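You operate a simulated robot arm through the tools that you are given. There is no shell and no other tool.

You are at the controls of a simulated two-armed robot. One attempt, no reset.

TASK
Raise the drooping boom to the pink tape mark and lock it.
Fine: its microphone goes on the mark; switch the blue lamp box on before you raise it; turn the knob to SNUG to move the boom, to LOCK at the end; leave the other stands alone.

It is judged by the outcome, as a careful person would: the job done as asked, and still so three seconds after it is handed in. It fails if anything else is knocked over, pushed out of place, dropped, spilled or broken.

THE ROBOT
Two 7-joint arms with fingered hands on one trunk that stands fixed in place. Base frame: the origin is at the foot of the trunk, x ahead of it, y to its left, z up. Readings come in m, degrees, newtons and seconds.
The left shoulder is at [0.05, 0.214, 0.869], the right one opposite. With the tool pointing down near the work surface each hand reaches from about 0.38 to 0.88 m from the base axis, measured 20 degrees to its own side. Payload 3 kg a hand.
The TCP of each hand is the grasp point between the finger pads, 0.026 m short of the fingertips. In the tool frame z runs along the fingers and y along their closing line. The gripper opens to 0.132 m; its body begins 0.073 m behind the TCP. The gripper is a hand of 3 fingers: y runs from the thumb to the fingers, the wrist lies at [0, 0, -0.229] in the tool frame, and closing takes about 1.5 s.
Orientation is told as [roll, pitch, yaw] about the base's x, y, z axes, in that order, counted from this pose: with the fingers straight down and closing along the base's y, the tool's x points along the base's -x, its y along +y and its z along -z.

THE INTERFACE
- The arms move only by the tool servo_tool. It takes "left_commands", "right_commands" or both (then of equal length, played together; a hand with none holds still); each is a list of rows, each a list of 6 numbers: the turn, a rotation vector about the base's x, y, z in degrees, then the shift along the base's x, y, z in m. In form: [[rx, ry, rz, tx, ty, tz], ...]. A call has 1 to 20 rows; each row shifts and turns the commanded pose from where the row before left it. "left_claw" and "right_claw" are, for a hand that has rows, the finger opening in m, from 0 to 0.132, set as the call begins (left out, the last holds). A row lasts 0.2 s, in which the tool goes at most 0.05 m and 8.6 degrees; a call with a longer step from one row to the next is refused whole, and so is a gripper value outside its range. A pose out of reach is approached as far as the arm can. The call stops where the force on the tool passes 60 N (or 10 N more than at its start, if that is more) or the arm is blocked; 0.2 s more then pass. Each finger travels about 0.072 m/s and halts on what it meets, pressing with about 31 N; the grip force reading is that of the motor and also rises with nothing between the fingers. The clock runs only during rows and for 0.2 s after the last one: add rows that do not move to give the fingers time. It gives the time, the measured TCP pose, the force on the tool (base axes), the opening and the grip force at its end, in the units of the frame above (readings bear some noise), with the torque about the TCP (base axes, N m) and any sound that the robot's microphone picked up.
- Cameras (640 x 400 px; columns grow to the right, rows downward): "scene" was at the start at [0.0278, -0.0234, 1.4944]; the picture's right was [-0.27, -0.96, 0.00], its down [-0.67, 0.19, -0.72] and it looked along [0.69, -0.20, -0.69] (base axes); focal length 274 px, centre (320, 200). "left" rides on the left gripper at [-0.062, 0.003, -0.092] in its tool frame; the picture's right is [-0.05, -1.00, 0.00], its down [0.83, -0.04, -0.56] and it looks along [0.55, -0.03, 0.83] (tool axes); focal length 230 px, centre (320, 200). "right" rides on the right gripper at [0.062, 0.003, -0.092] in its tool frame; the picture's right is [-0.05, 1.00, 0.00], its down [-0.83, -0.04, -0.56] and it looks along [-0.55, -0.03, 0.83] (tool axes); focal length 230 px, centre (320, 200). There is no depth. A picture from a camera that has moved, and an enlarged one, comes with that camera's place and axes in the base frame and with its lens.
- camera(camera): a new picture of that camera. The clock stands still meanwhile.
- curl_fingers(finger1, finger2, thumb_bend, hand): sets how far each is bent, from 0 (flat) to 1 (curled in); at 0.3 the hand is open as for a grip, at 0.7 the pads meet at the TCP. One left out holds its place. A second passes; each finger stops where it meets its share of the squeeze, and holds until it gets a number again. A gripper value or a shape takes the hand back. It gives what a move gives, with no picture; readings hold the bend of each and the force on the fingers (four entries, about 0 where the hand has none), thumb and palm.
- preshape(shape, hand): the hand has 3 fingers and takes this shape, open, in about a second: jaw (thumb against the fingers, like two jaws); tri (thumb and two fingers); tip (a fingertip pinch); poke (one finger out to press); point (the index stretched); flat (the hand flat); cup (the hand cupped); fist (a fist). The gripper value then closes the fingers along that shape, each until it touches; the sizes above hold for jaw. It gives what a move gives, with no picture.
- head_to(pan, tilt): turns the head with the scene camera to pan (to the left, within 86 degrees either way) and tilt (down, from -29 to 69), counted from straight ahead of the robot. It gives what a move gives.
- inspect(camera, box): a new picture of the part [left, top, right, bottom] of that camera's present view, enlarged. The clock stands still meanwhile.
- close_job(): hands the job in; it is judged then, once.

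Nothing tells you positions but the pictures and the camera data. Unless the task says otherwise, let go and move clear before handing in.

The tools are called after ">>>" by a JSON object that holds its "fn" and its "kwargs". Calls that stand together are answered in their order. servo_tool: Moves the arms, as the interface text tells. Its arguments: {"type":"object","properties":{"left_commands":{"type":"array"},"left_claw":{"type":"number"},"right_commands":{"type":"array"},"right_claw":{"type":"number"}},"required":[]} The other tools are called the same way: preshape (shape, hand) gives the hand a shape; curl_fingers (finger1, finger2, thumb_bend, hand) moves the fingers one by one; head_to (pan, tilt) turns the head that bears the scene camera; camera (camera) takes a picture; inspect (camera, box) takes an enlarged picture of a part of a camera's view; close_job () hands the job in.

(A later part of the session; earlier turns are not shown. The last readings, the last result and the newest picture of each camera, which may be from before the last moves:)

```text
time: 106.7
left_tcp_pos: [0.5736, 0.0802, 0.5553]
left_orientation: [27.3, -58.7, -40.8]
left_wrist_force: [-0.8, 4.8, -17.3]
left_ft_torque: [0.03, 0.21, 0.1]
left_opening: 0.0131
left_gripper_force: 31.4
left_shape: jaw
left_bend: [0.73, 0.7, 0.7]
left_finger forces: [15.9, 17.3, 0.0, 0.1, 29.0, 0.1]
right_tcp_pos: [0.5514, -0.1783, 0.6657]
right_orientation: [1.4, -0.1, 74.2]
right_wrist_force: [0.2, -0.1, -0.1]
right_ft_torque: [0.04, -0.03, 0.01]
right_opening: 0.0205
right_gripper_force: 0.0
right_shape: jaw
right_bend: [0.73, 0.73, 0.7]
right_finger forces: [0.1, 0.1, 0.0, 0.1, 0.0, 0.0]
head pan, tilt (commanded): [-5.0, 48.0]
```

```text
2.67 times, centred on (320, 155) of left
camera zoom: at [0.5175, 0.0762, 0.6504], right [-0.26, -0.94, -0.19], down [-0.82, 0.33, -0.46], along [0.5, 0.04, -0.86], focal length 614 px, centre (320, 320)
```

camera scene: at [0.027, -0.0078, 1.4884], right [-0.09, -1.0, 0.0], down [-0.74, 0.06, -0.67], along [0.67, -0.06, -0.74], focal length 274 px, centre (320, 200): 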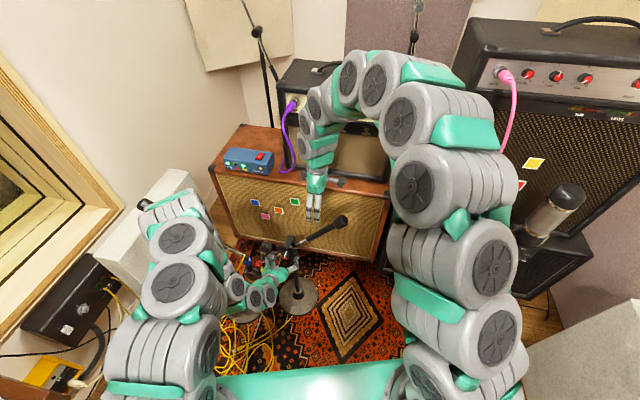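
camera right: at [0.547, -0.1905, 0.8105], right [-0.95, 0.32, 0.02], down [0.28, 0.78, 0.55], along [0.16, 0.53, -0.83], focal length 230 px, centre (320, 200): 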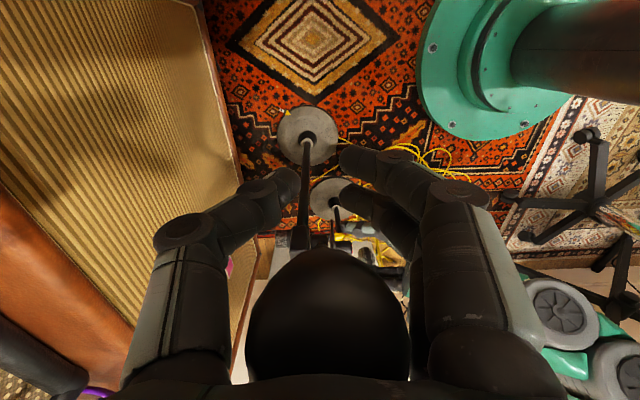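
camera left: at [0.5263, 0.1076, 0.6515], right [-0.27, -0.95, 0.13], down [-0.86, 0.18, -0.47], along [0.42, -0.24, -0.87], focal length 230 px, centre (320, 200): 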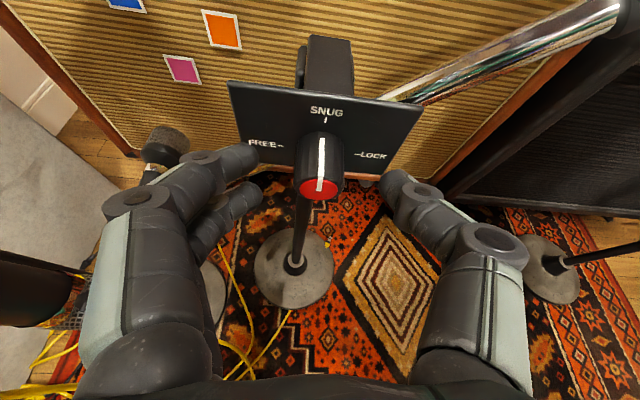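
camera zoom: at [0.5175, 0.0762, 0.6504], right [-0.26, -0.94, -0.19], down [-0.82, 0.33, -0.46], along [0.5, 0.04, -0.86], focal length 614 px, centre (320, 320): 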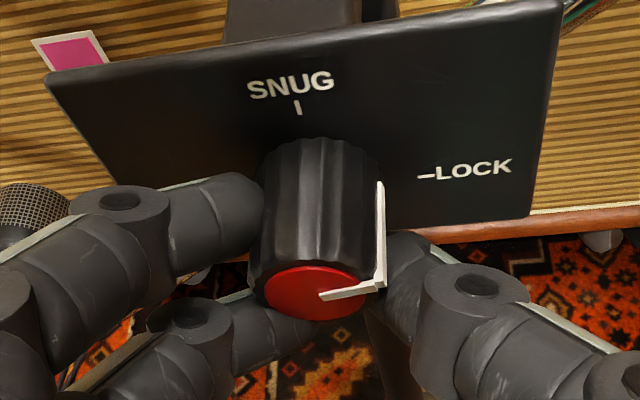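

The pointer now lines up with LOCK. I'll relieve the load, release, and check from a straight view.

>>> {"fn": "servo_tool", "kwargs": {"left_commands": [[0, 0, 0, 0, 0.0008, -0.0015], [0, 0, 0, 0, 0, 0]]}}

>>> {"fn": "servo_tool", "kwargs": {"left_commands": [[0, 0, 0, 0, 0, 0], [0, 0, 0, 0, 0, 0], [0, 0, 0, 0, 0, 0], [0, 0, 0, 0, 0, 0]], "left_claw": 0.065}}

>>> {"fn": "inspect", "kwargs": {"camera": "left", "box": [240, 80, 400, 230]}}

>>> {"fn": "inspect", "kwargs": {"camera": "scene", "box": [200, 130, 400, 270]}}

```text
time: 107.3
left_tcp_pos: [0.5749, 0.0812, 0.5537]
left_orientation: [27.2, -59.0, -40.8]
left_wrist_force: [-3.2, 3.4, 0.5]
left_ft_torque: [-0.03, -0.08, 0.1]
left_opening: 0.0127
left_gripper_force: 31.6
left_shape: jaw
left_bend: [0.73, 0.7, 0.7]
left_finger forces: [18.8, 11.8, 0.0, 0.0, 27.3, 0.0]
right_tcp_pos: [0.5509, -0.1791, 0.6656]
right_orientation: [1.4, -0.1, 74.1]
right_wrist_force: [-0.3, 0.1, 1.3]
right_ft_torque: [0.01, 0.0, 0.0]
right_opening: 0.0201
right_gripper_force: 0.0
right_shape: jaw
right_bend: [0.73, 0.73, 0.7]
right_finger forces: [0.0, 0.1, 0.0, 0.0, 0.0, 0.0]
head pan, tilt (commanded): [-5.0, 48.0]
```

```text
time: 108.3
left_tcp_pos: [0.5736, 0.0811, 0.5529]
left_orientation: [27.2, -58.7, -40.9]
left_wrist_force: [-0.8, -0.1, -0.8]
left_ft_torque: [0.01, -0.01, -0.03]
left_opening: 0.0642
left_gripper_force: 0.0
left_shape: jaw
left_bend: [0.73, 0.73, 0.7]
left_finger forces: [0.1, 0.1, 0.1, 0.0, 0.0, 0.0]
right_tcp_pos: [0.5518, -0.1792, 0.6651]
right_orientation: [1.4, -0.1, 74.2]
right_wrist_force: [-0.2, -1.1, 0.0]
right_ft_torque: [-0.01, 0.01, 0.0]
right_opening: 0.0204
right_gripper_force: 0.0
right_shape: jaw
right_bend: [0.73, 0.73, 0.7]
right_finger forces: [0.1, 0.0, 0.1, 0.1, 0.0, 0.0]
head pan, tilt (commanded): [-5.0, 48.0]
```

```text
2.67 times, centred on (320, 155) of left
camera zoom: at [0.5174, 0.0764, 0.6491], right [-0.27, -0.94, -0.19], down [-0.82, 0.33, -0.47], along [0.5, 0.03, -0.86], focal length 614 px, centre (320, 320)
```

zoom: 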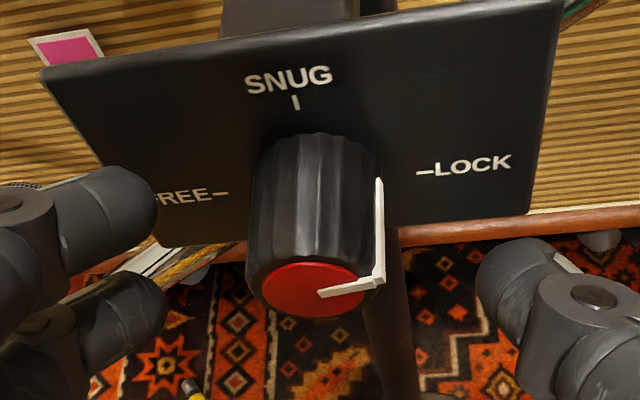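

```text
2.86 times, centred on (300, 200) of scene
camera zoom: at [0.0271, -0.0078, 1.4884], right [-0.09, -1.0, 0.0], down [-0.74, 0.06, -0.67], along [0.67, -0.06, -0.74], focal length 784 px, centre (377, 200)
```

zoom: 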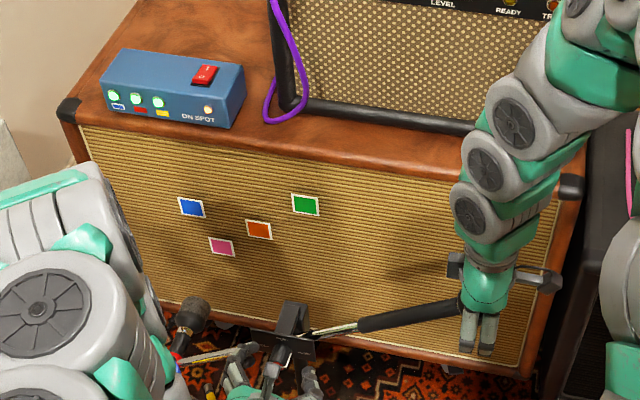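

>>> {"fn": "servo_tool", "kwargs": {"left_commands": [[-6.7, 1.9, 0, 0.0001, 0.0007, 0.0003], [-6.7, 1.9, 0, 0.0001, 0.0006, 0.0003], [0, 0, 0, 0, 0, 0]]}}

>>> {"fn": "inspect", "kwargs": {"camera": "left", "box": [240, 80, 400, 230]}}

```text
time: 109.1
left_tcp_pos: [0.5743, 0.0815, 0.5534]
left_orientation: [-0.8, -62.1, -16.5]
left_wrist_force: [1.4, 0.9, 0.4]
left_ft_torque: [-0.01, 0.02, 0.0]
left_opening: 0.0646
left_gripper_force: 0.0
left_shape: jaw
left_bend: [0.73, 0.73, 0.7]
left_finger forces: [0.0, 0.0, 0.0, 0.0, 0.0, 0.0]
right_tcp_pos: [0.5504, -0.1784, 0.6656]
right_orientation: [1.4, -0.1, 74.2]
right_wrist_force: [0.2, 0.0, -0.5]
right_ft_torque: [0.04, 0.03, 0.03]
right_opening: 0.0205
right_gripper_force: 0.1
right_shape: jaw
right_bend: [0.73, 0.73, 0.7]
right_finger forces: [0.0, 0.1, 0.0, 0.0, 0.0, 0.0]
head pan, tilt (commanded): [-5.0, 48.0]
```

```text
2.67 times, centred on (320, 155) of left
camera zoom: at [0.5243, 0.1003, 0.651], right [-0.27, -0.96, 0.05], down [-0.85, 0.22, -0.47], along [0.44, -0.17, -0.88], focal length 614 px, centre (320, 320)
```

zoom: 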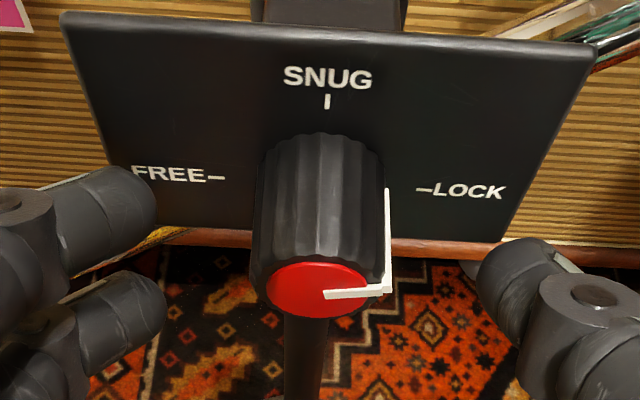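

From the straight view the pointer is still about 10° short of LOCK. I'll grip once more and turn the last bit.

>>> {"fn": "servo_tool", "kwargs": {"left_commands": [[-4.8, 1.37, 0, 0.0, 0.0004, 0.0005], [0, 0, 0, 0, 0, 0], [0, 0, 0, 0, 0, 0]]}}

>>> {"fn": "servo_tool", "kwargs": {"left_commands": [[0, 0, 0, 0, 0, 0], [0, 0, 0, 0, 0, 0], [0, 0, 0, 0, 0, 0], [0, 0, 0, 0, 0, 0], [0, 0, 0, 0, 0, 0], [0, 0, 0, 0, 0, 0]], "left_claw": 0.0}}

>>> {"fn": "inspect", "kwargs": {"camera": "left", "box": [240, 80, 400, 230]}}

>>> {"fn": "servo_tool", "kwargs": {"left_commands": [[6.7, -1.9, 0, -0.0001, -0.0006, 0], [6.7, -1.9, 0, -0.0001, -0.0006, 0]]}}

>>> {"fn": "inspect", "kwargs": {"camera": "left", "box": [240, 80, 400, 230]}}

```text
time: 109.9
left_tcp_pos: [0.5745, 0.0818, 0.5538]
left_orientation: [-11.1, -61.7, -7.3]
left_wrist_force: [0.3, -0.4, -0.1]
left_ft_torque: [-0.01, -0.03, -0.02]
left_opening: 0.0644
left_gripper_force: 0.2
left_shape: jaw
left_bend: [0.73, 0.73, 0.7]
left_finger forces: [0.1, 0.0, 0.0, 0.1, 0.0, 0.0]
right_tcp_pos: [0.5513, -0.1785, 0.6662]
right_orientation: [1.4, -0.1, 74.2]
right_wrist_force: [0.8, -0.3, 0.9]
right_ft_torque: [-0.03, 0.01, 0.02]
right_opening: 0.0204
right_gripper_force: 0.1
right_shape: jaw
right_bend: [0.73, 0.73, 0.7]
right_finger forces: [0.1, 0.1, 0.1, 0.0, 0.1, 0.0]
head pan, tilt (commanded): [-5.0, 48.0]
```

```text
time: 111.3
left_tcp_pos: [0.5743, 0.0821, 0.5536]
left_orientation: [-11.0, -61.7, -7.4]
left_wrist_force: [5.0, -5.0, -16.0]
left_ft_torque: [0.01, 0.11, -0.02]
left_opening: 0.0129
left_gripper_force: 30.9
left_shape: jaw
left_bend: [0.73, 0.7, 0.7]
left_finger forces: [14.1, 14.2, 0.1, 0.1, 27.3, 0.0]
right_tcp_pos: [0.5508, -0.1784, 0.6655]
right_orientation: [1.5, -0.1, 74.2]
right_wrist_force: [0.0, 0.3, 0.0]
right_ft_torque: [0.0, 0.02, 0.0]
right_opening: 0.0206
right_gripper_force: 0.0
right_shape: jaw
right_bend: [0.73, 0.73, 0.7]
right_finger forces: [0.0, 0.1, 0.0, 0.0, 0.0, 0.1]
head pan, tilt (commanded): [-5.0, 48.0]
```

```text
2.67 times, centred on (320, 155) of left
camera zoom: at [0.527, 0.1085, 0.6503], right [-0.27, -0.95, 0.14], down [-0.87, 0.18, -0.47], along [0.42, -0.24, -0.87], focal length 614 px, centre (320, 320)
```

zoom: 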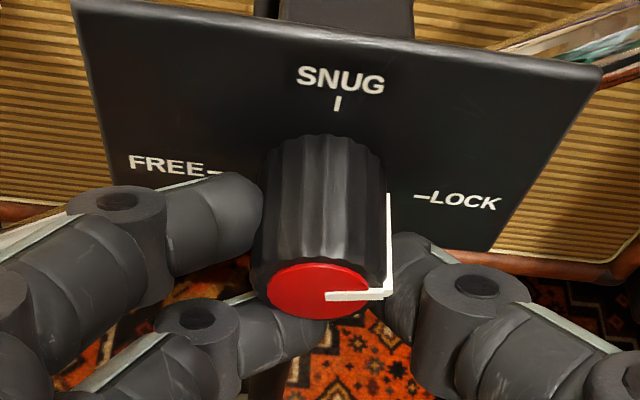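

```text
time: 111.9
left_tcp_pos: [0.5741, 0.0813, 0.5536]
left_orientation: [18.1, -60.6, -32.9]
left_wrist_force: [9.2, -2.7, -28.7]
left_ft_torque: [0.08, 0.24, -0.04]
left_opening: 0.012
left_gripper_force: 31.1
left_shape: jaw
left_bend: [0.73, 0.7, 0.7]
left_finger forces: [13.2, 20.7, 0.0, 0.0, 29.7, 0.1]
right_tcp_pos: [0.551, -0.1777, 0.6659]
right_orientation: [1.4, -0.1, 74.3]
right_wrist_force: [0.6, -0.5, 0.2]
right_ft_torque: [0.01, -0.03, -0.01]
right_opening: 0.0205
right_gripper_force: 0.0
right_shape: jaw
right_bend: [0.73, 0.73, 0.7]
right_finger forces: [0.0, 0.0, 0.1, 0.1, 0.1, 0.0]
head pan, tilt (commanded): [-5.0, 48.0]
```

```text
2.67 times, centred on (320, 155) of left
camera zoom: at [0.5201, 0.0855, 0.6512], right [-0.27, -0.96, -0.11], down [-0.84, 0.29, -0.47], along [0.48, -0.04, -0.88], focal length 614 px, centre (320, 320)
```

zoom: 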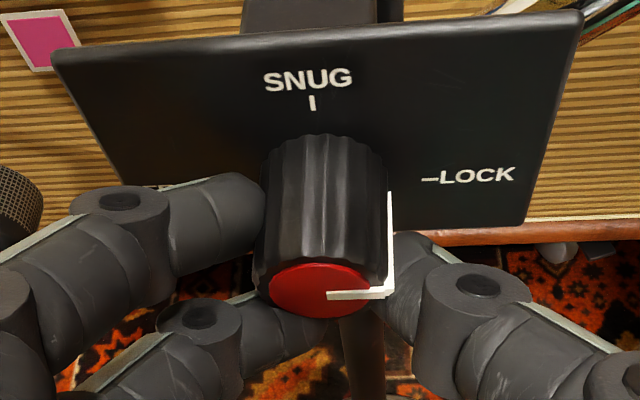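

Now the pointer lies on the LOCK line. I'll relieve the vertical load, release, and verify.

>>> {"fn": "servo_tool", "kwargs": {"left_commands": [[0, 0, 0, 0.0006, -0.0004, -0.002], [0, 0, 0, 0, 0, -0.0005]]}}

>>> {"fn": "servo_tool", "kwargs": {"left_commands": [[0, 0, 0, 0, 0, 0], [0, 0, 0, 0, 0, 0], [0, 0, 0, 0, 0, 0], [0, 0, 0, 0, 0, 0]], "left_claw": 0.065}}

>>> {"fn": "servo_tool", "kwargs": {"left_commands": [[-6.7, 1.9, 0, 0.0001, 0.0007, 0.0008], [-3.4, 1.0, 0, 0, 0.0003, 0.0005], [0, 0, 0, 0, 0, 0]]}}

>>> {"fn": "inspect", "kwargs": {"camera": "left", "box": [240, 80, 400, 230]}}

>>> {"fn": "inspect", "kwargs": {"camera": "scene", "box": [200, 130, 400, 270]}}

```text
time: 112.5
left_tcp_pos: [0.5747, 0.0813, 0.5522]
left_orientation: [18.1, -60.7, -32.8]
left_wrist_force: [-3.0, 7.1, -2.0]
left_ft_torque: [-0.03, -0.07, 0.15]
left_opening: 0.0126
left_gripper_force: 31.5
left_shape: jaw
left_bend: [0.73, 0.7, 0.71]
left_finger forces: [18.9, 12.2, 0.0, 0.0, 23.8, 0.0]
right_tcp_pos: [0.5508, -0.1793, 0.6659]
right_orientation: [1.5, -0.2, 74.3]
right_wrist_force: [0.0, 0.6, -0.4]
right_ft_torque: [-0.01, 0.0, 0.01]
right_opening: 0.0204
right_gripper_force: 0.1
right_shape: jaw
right_bend: [0.73, 0.73, 0.7]
right_finger forces: [0.0, 0.0, 0.0, 0.1, 0.1, 0.0]
head pan, tilt (commanded): [-5.0, 48.0]
```

```text
time: 113.5
left_tcp_pos: [0.5723, 0.0808, 0.5525]
left_orientation: [17.9, -60.7, -32.9]
left_wrist_force: [0.2, 0.4, 0.3]
left_ft_torque: [0.03, 0.03, -0.03]
left_opening: 0.0646
left_gripper_force: 0.1
left_shape: jaw
left_bend: [0.73, 0.73, 0.7]
left_finger forces: [0.0, 0.0, 0.0, 0.0, 0.1, 0.0]
right_tcp_pos: [0.5493, -0.1788, 0.6656]
right_orientation: [1.4, -0.1, 74.3]
right_wrist_force: [0.2, 0.1, -0.3]
right_ft_torque: [0.0, -0.03, -0.01]
right_opening: 0.0206
right_gripper_force: 0.0
right_shape: jaw
right_bend: [0.73, 0.73, 0.7]
right_finger forces: [0.0, 0.1, 0.0, 0.1, 0.0, 0.0]
head pan, tilt (commanded): [-5.0, 48.0]
```

```text
time: 114.3
left_tcp_pos: [0.5736, 0.0807, 0.5523]
left_orientation: [-4.1, -61.9, -13.5]
left_wrist_force: [0.3, -0.5, -0.2]
left_ft_torque: [0.04, -0.02, -0.01]
left_opening: 0.0645
left_gripper_force: 0.1
left_shape: jaw
left_bend: [0.73, 0.73, 0.7]
left_finger forces: [0.1, 0.0, 0.0, 0.1, 0.0, 0.0]
right_tcp_pos: [0.5508, -0.1773, 0.6653]
right_orientation: [1.4, -0.2, 74.2]
right_wrist_force: [-0.1, -0.3, 0.0]
right_ft_torque: [0.01, 0.0, 0.0]
right_opening: 0.0203
right_gripper_force: 0.0
right_shape: jaw
right_bend: [0.73, 0.73, 0.7]
right_finger forces: [0.1, 0.0, 0.0, 0.0, 0.0, 0.0]
head pan, tilt (commanded): [-5.0, 48.0]
```

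```text
2.67 times, centred on (320, 155) of left
camera zoom: at [0.5249, 0.1016, 0.65], right [-0.27, -0.96, 0.08], down [-0.86, 0.2, -0.47], along [0.44, -0.19, -0.88], focal length 614 px, centre (320, 320)
```

zoom: 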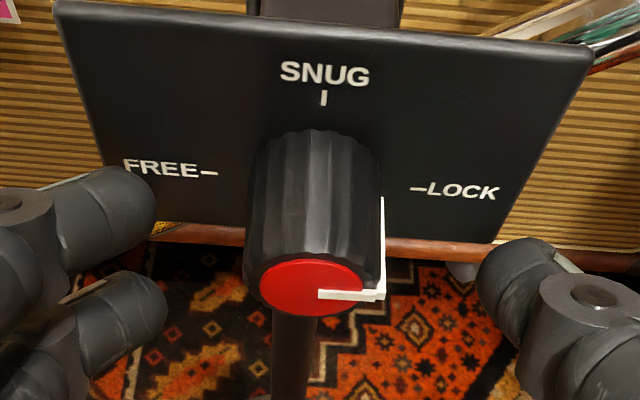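

```text
2.86 times, centred on (300, 200) of scene
camera zoom: at [0.0271, -0.0078, 1.4884], right [-0.09, -1.0, 0.0], down [-0.74, 0.06, -0.67], along [0.67, -0.06, -0.74], focal length 784 px, centre (377, 200)
```

zoom: 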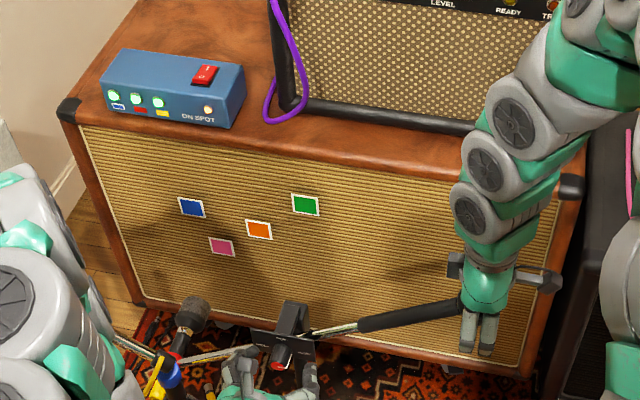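

The pointer is at LOCK (within ~3°) and all three lamps are lit. Now I'll withdraw the right hand: open around the ball and lift straight up.

>>> {"fn": "servo_tool", "kwargs": {"right_commands": [[0, 0, 0, 0, 0, 0], [0, 0, 0, 0, 0, 0], [0, 0, 0, 0, 0, 0], [0, 0, 0, 0, 0, 0], [0, 0, 0, 0, 0, 0]], "right_claw": 0.1}}

>>> {"fn": "servo_tool", "kwargs": {"right_commands": [[0, 0, 0, 0, 0, 0.015], [0, 0, 0, 0, 0, 0.025], [0, 0, 0, 0, 0, 0.03], [0, 0, 0, 0, 0, 0.03]]}}

>>> {"fn": "inspect", "kwargs": {"camera": "scene", "box": [200, 130, 400, 270]}}

>>> {"fn": "camera", "kwargs": {"camera": "right"}}

```text
time: 115.5
left_tcp_pos: [0.5739, 0.0813, 0.553]
left_orientation: [-3.9, -61.9, -13.7]
left_wrist_force: [0.2, -0.2, 0.7]
left_ft_torque: [-0.03, 0.0, 0.02]
left_opening: 0.0643
left_gripper_force: 0.1
left_shape: jaw
left_bend: [0.73, 0.73, 0.7]
left_finger forces: [0.0, 0.0, 0.1, 0.1, 0.0, 0.0]
right_tcp_pos: [0.5506, -0.1793, 0.6655]
right_orientation: [1.3, -0.2, 74.3]
right_wrist_force: [-0.4, 0.4, -0.9]
right_ft_torque: [0.07, 0.01, 0.02]
right_opening: 0.0998
right_gripper_force: 0.1
right_shape: jaw
right_bend: [0.63, 0.63, 0.6]
right_finger forces: [0.1, 0.0, 0.0, 0.0, 0.1, 0.0]
head pan, tilt (commanded): [-5.0, 48.0]
```

```text
time: 116.5
left_tcp_pos: [0.5733, 0.081, 0.5521]
left_orientation: [-3.9, -61.9, -13.8]
left_wrist_force: [-0.2, 0.2, -0.8]
left_ft_torque: [0.01, 0.01, -0.02]
left_opening: 0.0646
left_gripper_force: 0.0
left_shape: jaw
left_bend: [0.73, 0.73, 0.7]
left_finger forces: [0.0, 0.0, 0.1, 0.0, 0.0, 0.1]
right_tcp_pos: [0.5517, -0.1796, 0.7649]
right_orientation: [1.4, 0.0, 74.2]
right_wrist_force: [-0.5, 0.0, 0.5]
right_ft_torque: [0.0, -0.01, 0.02]
right_opening: 0.0999
right_gripper_force: 0.0
right_shape: jaw
right_bend: [0.63, 0.63, 0.6]
right_finger forces: [0.0, 0.1, 0.0, 0.0, 0.1, 0.0]
head pan, tilt (commanded): [-5.0, 48.0]
```

```text
2.86 times, centred on (300, 200) of scene
camera zoom: at [0.027, -0.0078, 1.4884], right [-0.09, -1.0, 0.0], down [-0.74, 0.06, -0.67], along [0.67, -0.06, -0.74], focal length 784 px, centre (377, 200)
```

zoom: 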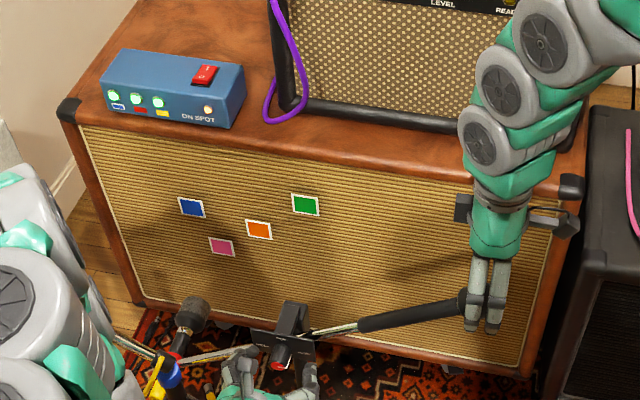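

```text
taken
camera right: at [0.5341, -0.2391, 0.8553], right [-0.95, 0.32, 0.02], down [0.28, 0.78, 0.55], along [0.16, 0.53, -0.83], focal length 230 px, centre (320, 200)
```

right: 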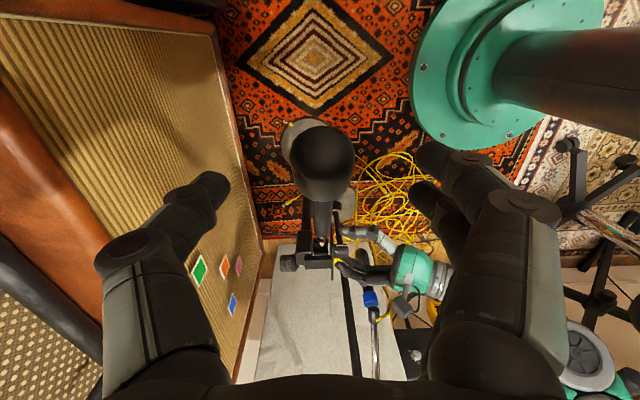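

The boom stays put. I'll raise the right hand well clear, then back the left hand off the knob by reversing its entry.

>>> {"fn": "servo_tool", "kwargs": {"right_commands": [[0, 0, 0, 0, 0, 0.04], [0, 0, 0, 0, 0, 0.04], [0, 0, 0, 0, 0, 0.04], [0, 0, 0, 0, 0, 0.04], [0, 0, 0, 0, 0, 0.04], [0, 0, 0, -0.01, -0.015, 0.02], [0, 0, 0, -0.01, -0.015, 0.02], [0, 0, 0, -0.01, -0.015, 0.0], [0, 0, 0, -0.01, -0.015, 0.0]]}}

>>> {"fn": "servo_tool", "kwargs": {"left_commands": [[2.0, 6.7, 0, -0.0005, 0.0, -0.0005], [2.0, 6.7, 0, -0.0005, 0.0, -0.0005]]}}

>>> {"fn": "servo_tool", "kwargs": {"left_commands": [[2.0, 6.7, 0, -0.0005, 0.0, -0.0005], [2.0, 6.7, 0, -0.0005, 0.0, -0.0005], [2.0, 6.7, 0, -0.0005, 0.0, -0.0005]]}}

>>> {"fn": "camera", "kwargs": {"camera": "left"}}

>>> {"fn": "camera", "kwargs": {"camera": "scene"}}

```text
time: 118.5
left_tcp_pos: [0.5735, 0.0811, 0.5526]
left_orientation: [-3.8, -62.0, -13.7]
left_wrist_force: [0.3, 1.2, 0.5]
left_ft_torque: [0.03, 0.02, -0.03]
left_opening: 0.0643
left_gripper_force: 0.0
left_shape: jaw
left_bend: [0.73, 0.73, 0.7]
left_finger forces: [0.1, 0.0, 0.0, 0.1, 0.1, 0.0]
right_tcp_pos: [0.5094, -0.2384, 1.0041]
right_orientation: [1.4, 0.0, 74.2]
right_wrist_force: [0.1, 1.0, -0.5]
right_ft_torque: [-0.01, -0.01, -0.01]
right_opening: 0.1
right_gripper_force: 0.0
right_shape: jaw
right_bend: [0.63, 0.63, 0.6]
right_finger forces: [0.0, 0.0, 0.0, 0.0, 0.1, 0.1]
head pan, tilt (commanded): [-5.0, 48.0]
```

```text
time: 119.1
left_tcp_pos: [0.5722, 0.0812, 0.5509]
left_orientation: [-2.8, -47.9, -14.5]
left_wrist_force: [0.0, 0.3, -0.8]
left_ft_torque: [-0.01, 0.0, -0.02]
left_opening: 0.0643
left_gripper_force: 0.1
left_shape: jaw
left_bend: [0.73, 0.73, 0.7]
left_finger forces: [0.0, 0.0, 0.1, 0.1, 0.0, 0.0]
right_tcp_pos: [0.51, -0.239, 1.0045]
right_orientation: [1.3, -0.1, 74.2]
right_wrist_force: [0.1, 0.1, 0.3]
right_ft_torque: [-0.01, 0.01, 0.01]
right_opening: 0.0999
right_gripper_force: 0.0
right_shape: jaw
right_bend: [0.63, 0.63, 0.6]
right_finger forces: [0.0, 0.0, 0.0, 0.0, 0.0, 0.0]
head pan, tilt (commanded): [-5.0, 48.0]
```

```text
time: 119.9
left_tcp_pos: [0.572, 0.0829, 0.5504]
left_orientation: [-2.0, -26.9, -15.0]
left_wrist_force: [-0.2, -0.7, 0.2]
left_ft_torque: [0.0, 0.0, -0.02]
left_opening: 0.0643
left_gripper_force: 0.1
left_shape: jaw
left_bend: [0.73, 0.73, 0.7]
left_finger forces: [0.1, 0.1, 0.1, 0.0, 0.1, 0.1]
right_tcp_pos: [0.5104, -0.2385, 1.0041]
right_orientation: [1.4, -0.1, 74.3]
right_wrist_force: [-0.6, 0.7, -0.6]
right_ft_torque: [0.01, 0.0, 0.0]
right_opening: 0.1
right_gripper_force: 0.1
right_shape: jaw
right_bend: [0.63, 0.63, 0.6]
right_finger forces: [0.1, 0.0, 0.1, 0.0, 0.0, 0.0]
head pan, tilt (commanded): [-5.0, 48.0]
```

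```text
taken
camera left: at [0.5856, 0.0844, 0.6603], right [-0.23, -0.97, 0.06], down [-0.96, 0.23, 0.12], along [-0.13, -0.03, -0.99], focal length 230 px, centre (320, 200)
```

left: 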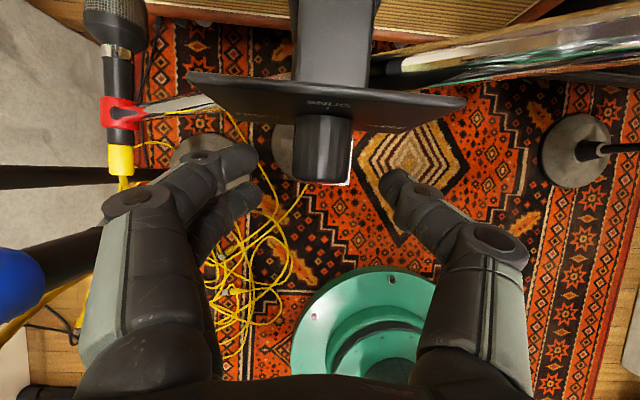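

```text
taken
camera scene: at [0.0271, -0.0078, 1.4884], right [-0.09, -1.0, 0.0], down [-0.74, 0.06, -0.67], along [0.67, -0.06, -0.74], focal length 274 px, centre (320, 200)
```

scene: 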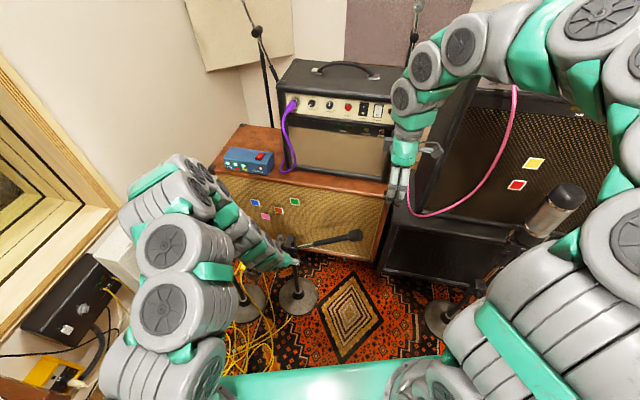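

>>> {"fn": "servo_tool", "kwargs": {"left_commands": [[0, 0, 0, -0.001, 0.0, 0.018], [0, 0, 0, -0.001, 0.0, 0.02], [0, 0, 0, -0.001, 0, 0.025], [0, 0, 0, 0, 0, 0.035], [0, 0, 0, 0, 0, 0.04], [0, 0, 0, 0, 0, 0.04], [0, 0, 0, 0, 0, 0.04], [0, 0, 0, 0, 0, 0.04]]}}

>>> {"fn": "camera", "kwargs": {"camera": "scene"}}

>>> {"fn": "inspect", "kwargs": {"camera": "left", "box": [160, 20, 480, 220]}}

```text
time: 121.7
left_tcp_pos: [0.569, 0.0815, 0.8077]
left_orientation: [-2.0, -26.9, -15.1]
left_wrist_force: [0.0, 0.2, 0.4]
left_ft_torque: [0.0, -0.03, 0.03]
left_opening: 0.0644
left_gripper_force: 0.0
left_shape: jaw
left_bend: [0.73, 0.73, 0.7]
left_finger forces: [0.0, 0.0, 0.0, 0.0, 0.0, 0.0]
right_tcp_pos: [0.5104, -0.2385, 1.0049]
right_orientation: [1.5, -0.2, 74.2]
right_wrist_force: [-0.7, 1.2, -0.9]
right_ft_torque: [0.02, -0.05, 0.02]
right_opening: 0.0997
right_gripper_force: 0.1
right_shape: jaw
right_bend: [0.63, 0.63, 0.6]
right_finger forces: [0.0, 0.0, 0.0, 0.0, 0.1, 0.0]
head pan, tilt (commanded): [-5.0, 48.0]
```

```text
taken
camera scene: at [0.027, -0.0078, 1.4884], right [-0.09, -1.0, 0.0], down [-0.74, 0.06, -0.67], along [0.67, -0.06, -0.74], focal length 274 px, centre (320, 200)
```

scene: 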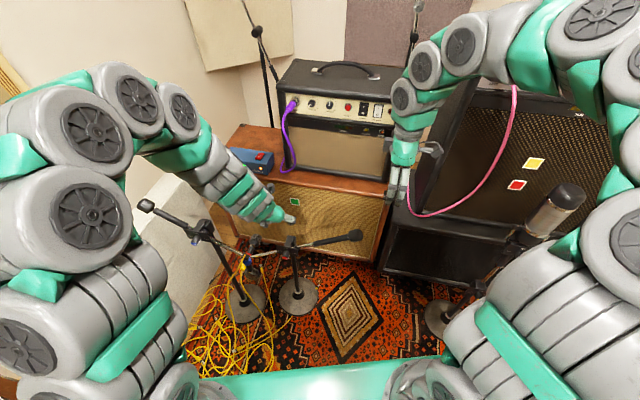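

```text
2.00 times, centred on (320, 120) of left
camera zoom: at [0.5832, 0.0836, 0.9169], right [-0.23, -0.97, 0.05], down [-0.96, 0.24, 0.12], along [-0.13, -0.03, -0.99], focal length 460 px, centre (320, 360)
```

zoom: 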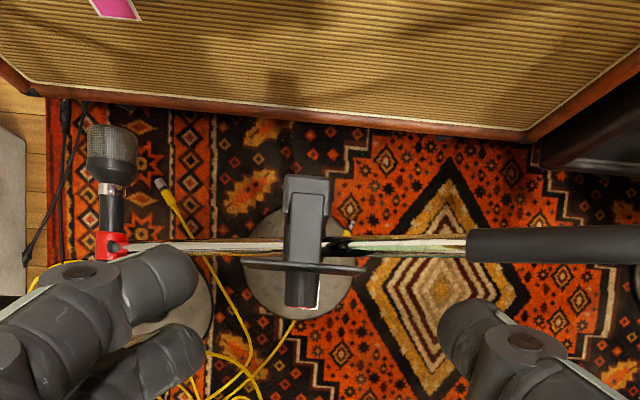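

The left hand is clear of the stand. I'll raise it and move it aside, then check everything.

>>> {"fn": "servo_tool", "kwargs": {"left_commands": [[1.8, 6.6, 0, 0.005, 0.005, 0.04], [1.8, 6.6, 0, 0.005, 0.01, 0.04], [1.8, 6.6, 0, 0.005, 0.02, 0.04], [1.8, 6.6, 0, 0.0, 0.03, 0.035], [0, 0, 5, 0.0, 0.04, 0.02], [0, 0, 5, 0.0, 0.04, 0.02], [0, 0, 5, 0.0, 0.04, 0.02], [0, 0, 4, 0.0, 0.04, 0.02], [0, 0, 0, 0.0, 0.04, 0.0]]}}

>>> {"fn": "camera", "kwargs": {"camera": "scene"}}

>>> {"fn": "inspect", "kwargs": {"camera": "scene", "box": [200, 140, 380, 270]}}

>>> {"fn": "inspect", "kwargs": {"camera": "scene", "box": [260, 225, 330, 270]}}

>>> {"fn": "inspect", "kwargs": {"camera": "scene", "box": [220, 140, 290, 180]}}

```text
time: 123.7
left_tcp_pos: [0.5828, 0.3462, 1.045]
left_orientation: [-1.9, 0.2, 4.0]
left_wrist_force: [0.5, 0.2, 0.2]
left_ft_torque: [-0.01, -0.03, 0.0]
left_opening: 0.0648
left_gripper_force: 0.0
left_shape: jaw
left_bend: [0.73, 0.73, 0.7]
left_finger forces: [0.1, 0.0, 0.0, 0.0, 0.0, 0.1]
right_tcp_pos: [0.5109, -0.2382, 1.005]
right_orientation: [1.4, -0.2, 74.2]
right_wrist_force: [0.0, 0.8, 0.5]
right_ft_torque: [-0.01, 0.01, 0.0]
right_opening: 0.1
right_gripper_force: 0.0
right_shape: jaw
right_bend: [0.63, 0.63, 0.6]
right_finger forces: [0.0, 0.0, 0.0, 0.1, 0.1, 0.0]
head pan, tilt (commanded): [-5.0, 48.0]
```

```text
taken
camera scene: at [0.0271, -0.0077, 1.4884], right [-0.09, -1.0, 0.0], down [-0.74, 0.06, -0.67], along [0.67, -0.06, -0.74], focal length 274 px, centre (320, 200)
```

scene: 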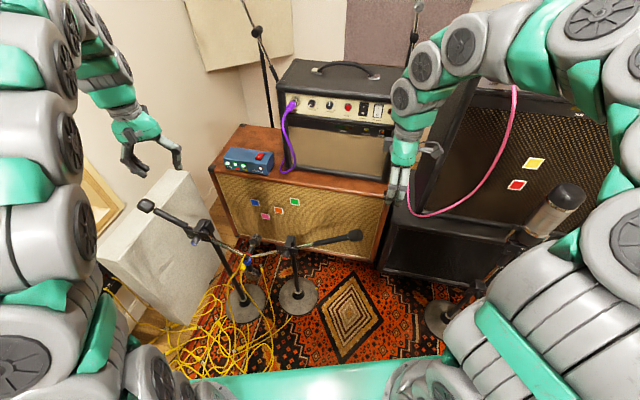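

```text
3.08 times, centred on (290, 205) of scene
camera zoom: at [0.0271, -0.0077, 1.4884], right [-0.09, -1.0, 0.0], down [-0.74, 0.06, -0.67], along [0.67, -0.06, -0.74], focal length 844 px, centre (412, 185)
```

zoom: 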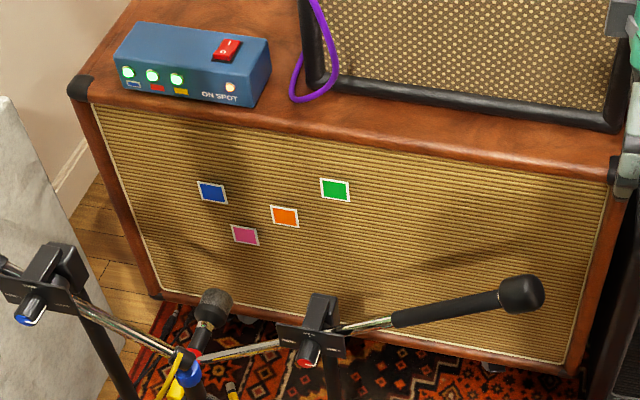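

```text
8.89 times, centred on (295, 248) of scene
camera zoom: at [0.0271, -0.0077, 1.4884], right [-0.09, -1.0, 0.0], down [-0.74, 0.06, -0.67], along [0.67, -0.06, -0.74], focal length 2438 px, centre (542, -222)
```

zoom: 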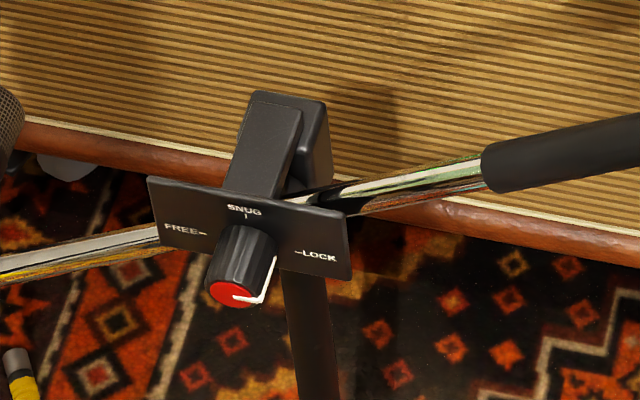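

```text
9.14 times, centred on (255, 160) of scene
camera zoom: at [0.0271, -0.0077, 1.4884], right [-0.09, -1.0, 0.0], down [-0.74, 0.06, -0.67], along [0.67, -0.06, -0.74], focal length 2508 px, centre (914, 566)
```

zoom: 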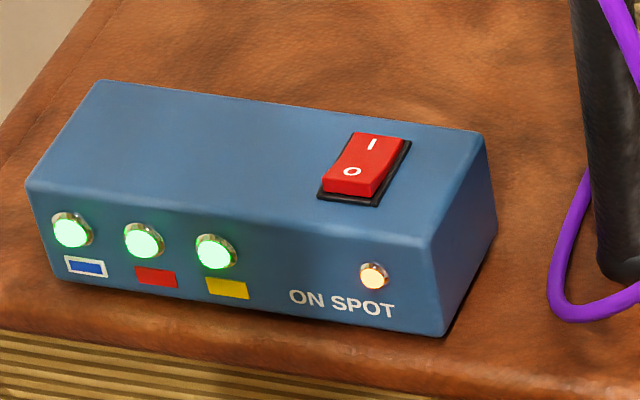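

All lamps are lit, and the red knob points to LOCK. I'll compare its pointer with the blue stand's locked knob and check the surroundings once more.

>>> {"fn": "inspect", "kwargs": {"camera": "scene", "box": [170, 205, 260, 265]}}

>>> {"fn": "inspect", "kwargs": {"camera": "scene", "box": [275, 235, 315, 260]}}

>>> {"fn": "inspect", "kwargs": {"camera": "scene", "box": [400, 130, 620, 350]}}

>>> {"fn": "camera", "kwargs": {"camera": "right"}}

```text
6.67 times, centred on (215, 235) of scene
camera zoom: at [0.0271, -0.0077, 1.4884], right [-0.09, -1.0, 0.0], down [-0.74, 0.06, -0.67], along [0.67, -0.06, -0.74], focal length 1828 px, centre (1020, -33)
```

zoom: 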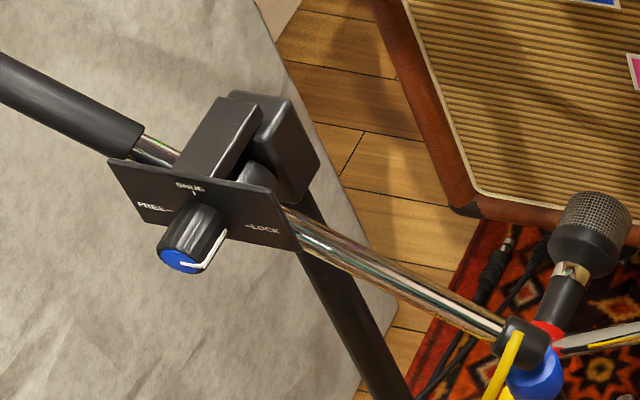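

```text
16.00 times, centred on (295, 248) of scene
camera zoom: at [0.0271, -0.0077, 1.4884], right [-0.09, -1.0, 0.0], down [-0.74, 0.06, -0.67], along [0.67, -0.06, -0.74], focal length 4388 px, centre (720, -560)
```

zoom: 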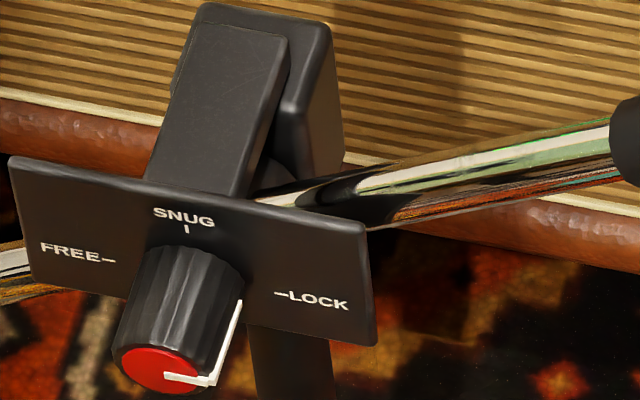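

```text
1.82 times, centred on (510, 240) of scene
camera zoom: at [0.0271, -0.0077, 1.4884], right [-0.09, -1.0, 0.0], down [-0.74, 0.06, -0.67], along [0.67, -0.06, -0.74], focal length 499 px, centre (-26, 127)
```

zoom: 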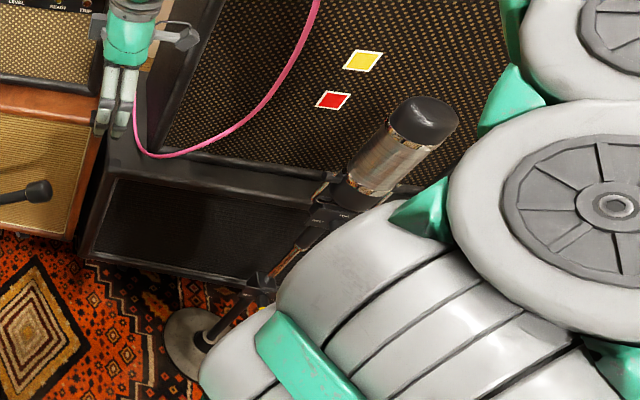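

```text
taken
camera right: at [0.4925, -0.2981, 1.0966], right [-0.95, 0.32, 0.02], down [0.28, 0.78, 0.56], along [0.16, 0.53, -0.83], focal length 230 px, centre (320, 200)
```

right: 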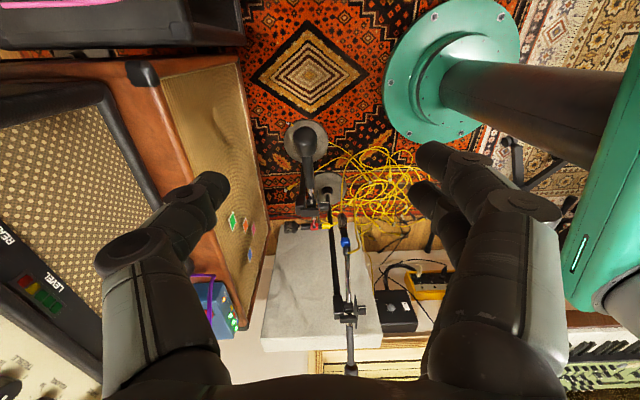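

The red pointer looks several degrees short of the fully locked angle shown by the blue stand. I'll bring the left hand back along the same path and turn it the last few degrees.

>>> {"fn": "servo_tool", "kwargs": {"left_commands": [[0, 0, 0, 0.0, -0.04, 0.0], [0, 0, -4, 0, -0.04, -0.02], [0, 0, -5, 0, -0.04, -0.02], [0, 0, -5, 0, -0.04, -0.02], [0, 0, -5, 0, -0.04, -0.02], [-1.8, -6.6, 0, 0, -0.03, -0.035], [-1.8, -6.6, 0, -0.005, -0.02, -0.04], [-1.8, -6.6, 0, -0.005, -0.01, -0.04], [-1.8, -6.6, 0, -0.005, -0.005, -0.04]]}}

>>> {"fn": "camera", "kwargs": {"camera": "left"}}

>>> {"fn": "camera", "kwargs": {"camera": "scene"}}

```text
time: 125.7
left_tcp_pos: [0.5683, 0.0786, 0.8085]
left_orientation: [-1.8, -27.1, -15.2]
left_wrist_force: [-0.2, 0.4, -0.3]
left_ft_torque: [0.02, 0.0, 0.0]
left_opening: 0.0647
left_gripper_force: 0.1
left_shape: jaw
left_bend: [0.73, 0.73, 0.7]
left_finger forces: [0.1, 0.0, 0.2, 0.0, 0.0, 0.0]
right_tcp_pos: [0.511, -0.2394, 1.0048]
right_orientation: [1.5, -0.1, 74.2]
right_wrist_force: [0.1, 0.4, -1.3]
right_ft_torque: [0.03, 0.01, 0.03]
right_opening: 0.0999
right_gripper_force: 0.0
right_shape: jaw
right_bend: [0.63, 0.63, 0.6]
right_finger forces: [0.0, 0.0, 0.1, 0.0, 0.0, 0.0]
head pan, tilt (commanded): [-5.0, 48.0]
```

```text
taken
camera left: at [0.5821, 0.0801, 0.9195], right [-0.23, -0.97, 0.05], down [-0.96, 0.24, 0.12], along [-0.13, -0.02, -0.99], focal length 230 px, centre (320, 200)
```

left: 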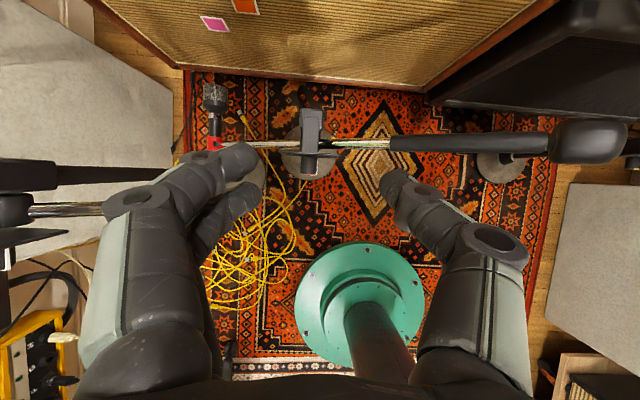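

```text
taken
camera scene: at [0.0271, -0.0077, 1.4884], right [-0.09, -1.0, 0.0], down [-0.74, 0.06, -0.67], along [0.67, -0.06, -0.74], focal length 274 px, centre (320, 200)
```

scene: 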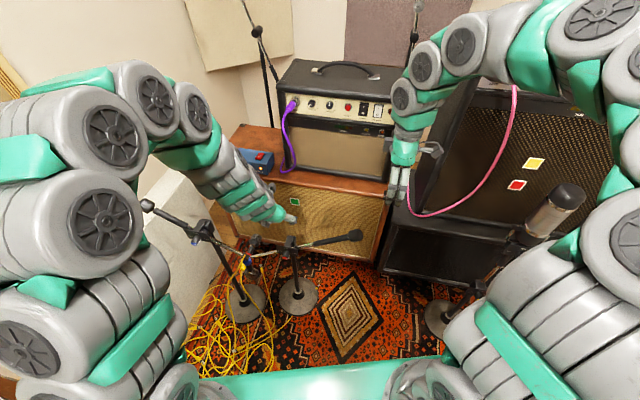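

>>> {"fn": "servo_tool", "kwargs": {"left_commands": [[0, 0, 0, 0, 0.001, -0.04], [0, 0, 0, 0, 0.001, -0.04], [0, 0, 0, 0, 0.001, -0.04], [0, 0, 0, 0, 0, -0.04], [0, 0, 0, 0, 0, -0.025]]}}

>>> {"fn": "camera", "kwargs": {"camera": "left"}}

```text
time: 126.9
left_tcp_pos: [0.5702, 0.0844, 0.6225]
left_orientation: [-2.0, -26.9, -15.0]
left_wrist_force: [-0.5, 0.1, -0.2]
left_ft_torque: [0.0, 0.0, 0.0]
left_opening: 0.0651
left_gripper_force: 0.0
left_shape: jaw
left_bend: [0.73, 0.73, 0.7]
left_finger forces: [0.1, 0.0, 0.0, 0.0, 0.1, 0.1]
right_tcp_pos: [0.5107, -0.2387, 1.0045]
right_orientation: [1.4, -0.1, 74.2]
right_wrist_force: [1.2, 0.3, 0.5]
right_ft_torque: [0.03, -0.01, 0.01]
right_opening: 0.0999
right_gripper_force: 0.0
right_shape: jaw
right_bend: [0.63, 0.63, 0.6]
right_finger forces: [0.0, 0.0, 0.1, 0.0, 0.0, 0.1]
head pan, tilt (commanded): [-5.0, 48.0]
```

```text
taken
camera left: at [0.5842, 0.0865, 0.7331], right [-0.23, -0.97, 0.05], down [-0.96, 0.23, 0.12], along [-0.13, -0.03, -0.99], focal length 230 px, centre (320, 200)
```

left: 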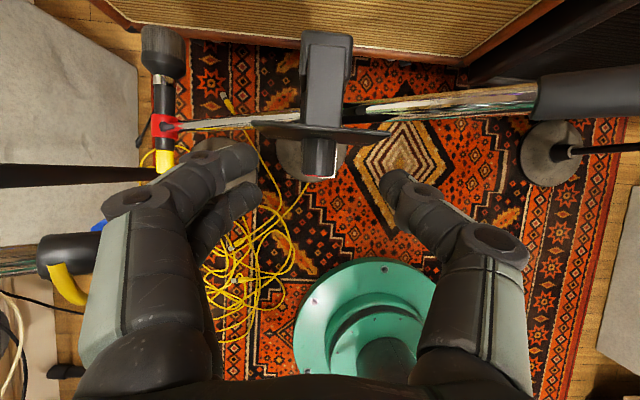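

>>> {"fn": "servo_tool", "kwargs": {"left_commands": [[0, 0, 0, 0.0, -0.0006, -0.02], [0, 0, 0, 0.0, -0.0006, -0.02], [0, 0, 0, 0.0, -0.0006, -0.018], [0, 0, 0, 0.0, -0.0004, -0.014]]}}

>>> {"fn": "servo_tool", "kwargs": {"left_commands": [[-2.1, -6.9, 0, 0, 0, 0], [-2.1, -6.9, 0, 0, 0, 0]]}}

>>> {"fn": "servo_tool", "kwargs": {"left_commands": [[-2.1, -6.9, 0, 0.0005, 0, 0.001], [-2.1, -6.9, 0, 0.001, 0, 0.002], [-2.0, -6.7, 0, 0.001, 0, 0.002]]}}

>>> {"fn": "inspect", "kwargs": {"camera": "left", "box": [240, 80, 400, 230]}}

>>> {"fn": "inspect", "kwargs": {"camera": "left", "box": [280, 150, 360, 220]}}

```text
time: 127.9
left_tcp_pos: [0.568, 0.0834, 0.5509]
left_orientation: [-2.0, -27.0, -15.2]
left_wrist_force: [-0.5, 0.1, 0.0]
left_ft_torque: [-0.01, -0.02, -0.01]
left_opening: 0.0648
left_gripper_force: 0.1
left_shape: jaw
left_bend: [0.73, 0.73, 0.7]
left_finger forces: [0.0, 0.0, 0.0, 0.0, 0.0, 0.1]
right_tcp_pos: [0.5107, -0.2399, 1.0058]
right_orientation: [1.5, -0.1, 74.2]
right_wrist_force: [0.7, 0.3, -0.2]
right_ft_torque: [0.01, 0.0, -0.03]
right_opening: 0.0999
right_gripper_force: 0.1
right_shape: jaw
right_bend: [0.63, 0.63, 0.6]
right_finger forces: [0.1, 0.0, 0.0, 0.0, 0.0, 0.0]
head pan, tilt (commanded): [-5.0, 48.0]
```

```text
time: 128.5
left_tcp_pos: [0.5681, 0.0829, 0.5521]
left_orientation: [-2.7, -41.6, -14.8]
left_wrist_force: [0.0, -0.1, -0.4]
left_ft_torque: [-0.01, 0.02, 0.0]
left_opening: 0.0646
left_gripper_force: 0.1
left_shape: jaw
left_bend: [0.73, 0.73, 0.7]
left_finger forces: [0.0, 0.0, 0.0, 0.1, 0.0, 0.0]
right_tcp_pos: [0.5111, -0.2394, 1.0049]
right_orientation: [1.4, -0.1, 74.3]
right_wrist_force: [-0.6, 0.0, -0.2]
right_ft_torque: [-0.03, 0.02, -0.01]
right_opening: 0.0998
right_gripper_force: 0.1
right_shape: jaw
right_bend: [0.63, 0.63, 0.6]
right_finger forces: [0.0, 0.0, 0.0, 0.1, 0.1, 0.0]
head pan, tilt (commanded): [-5.0, 48.0]
```

```text
time: 129.3
left_tcp_pos: [0.5707, 0.0824, 0.5568]
left_orientation: [-4.5, -63.1, -13.2]
left_wrist_force: [0.0, -0.4, 0.2]
left_ft_torque: [-0.04, -0.03, 0.02]
left_opening: 0.0648
left_gripper_force: 0.0
left_shape: jaw
left_bend: [0.73, 0.73, 0.7]
left_finger forces: [0.0, 0.1, 0.0, 0.0, 0.1, 0.1]
right_tcp_pos: [0.5107, -0.2386, 1.0044]
right_orientation: [1.4, -0.1, 74.2]
right_wrist_force: [0.9, 0.5, -0.2]
right_ft_torque: [0.0, 0.04, 0.0]
right_opening: 0.0997
right_gripper_force: 0.1
right_shape: jaw
right_bend: [0.63, 0.63, 0.6]
right_finger forces: [0.0, 0.0, 0.0, 0.0, 0.1, 0.0]
head pan, tilt (commanded): [-5.0, 48.0]
```

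```text
2.67 times, centred on (320, 155) of left
camera zoom: at [0.5206, 0.1049, 0.6531], right [-0.27, -0.96, 0.08], down [-0.85, 0.2, -0.49], along [0.45, -0.2, -0.87], focal length 614 px, centre (320, 320)
```

zoom: 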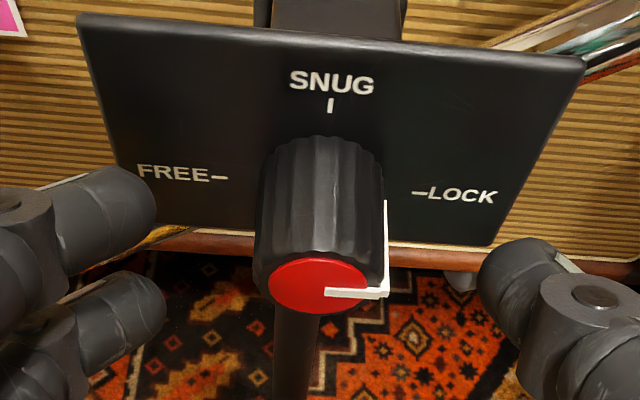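

```text
5.71 times, centred on (320, 185) of left
camera zoom: at [0.5206, 0.1049, 0.6531], right [-0.27, -0.96, 0.08], down [-0.85, 0.2, -0.49], along [0.45, -0.2, -0.87], focal length 1315 px, centre (320, 286)
```

zoom: 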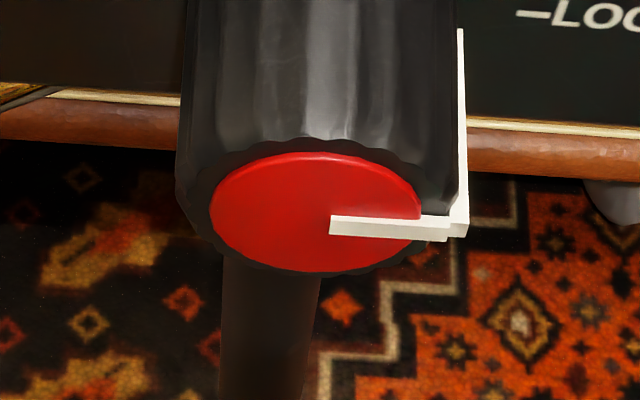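

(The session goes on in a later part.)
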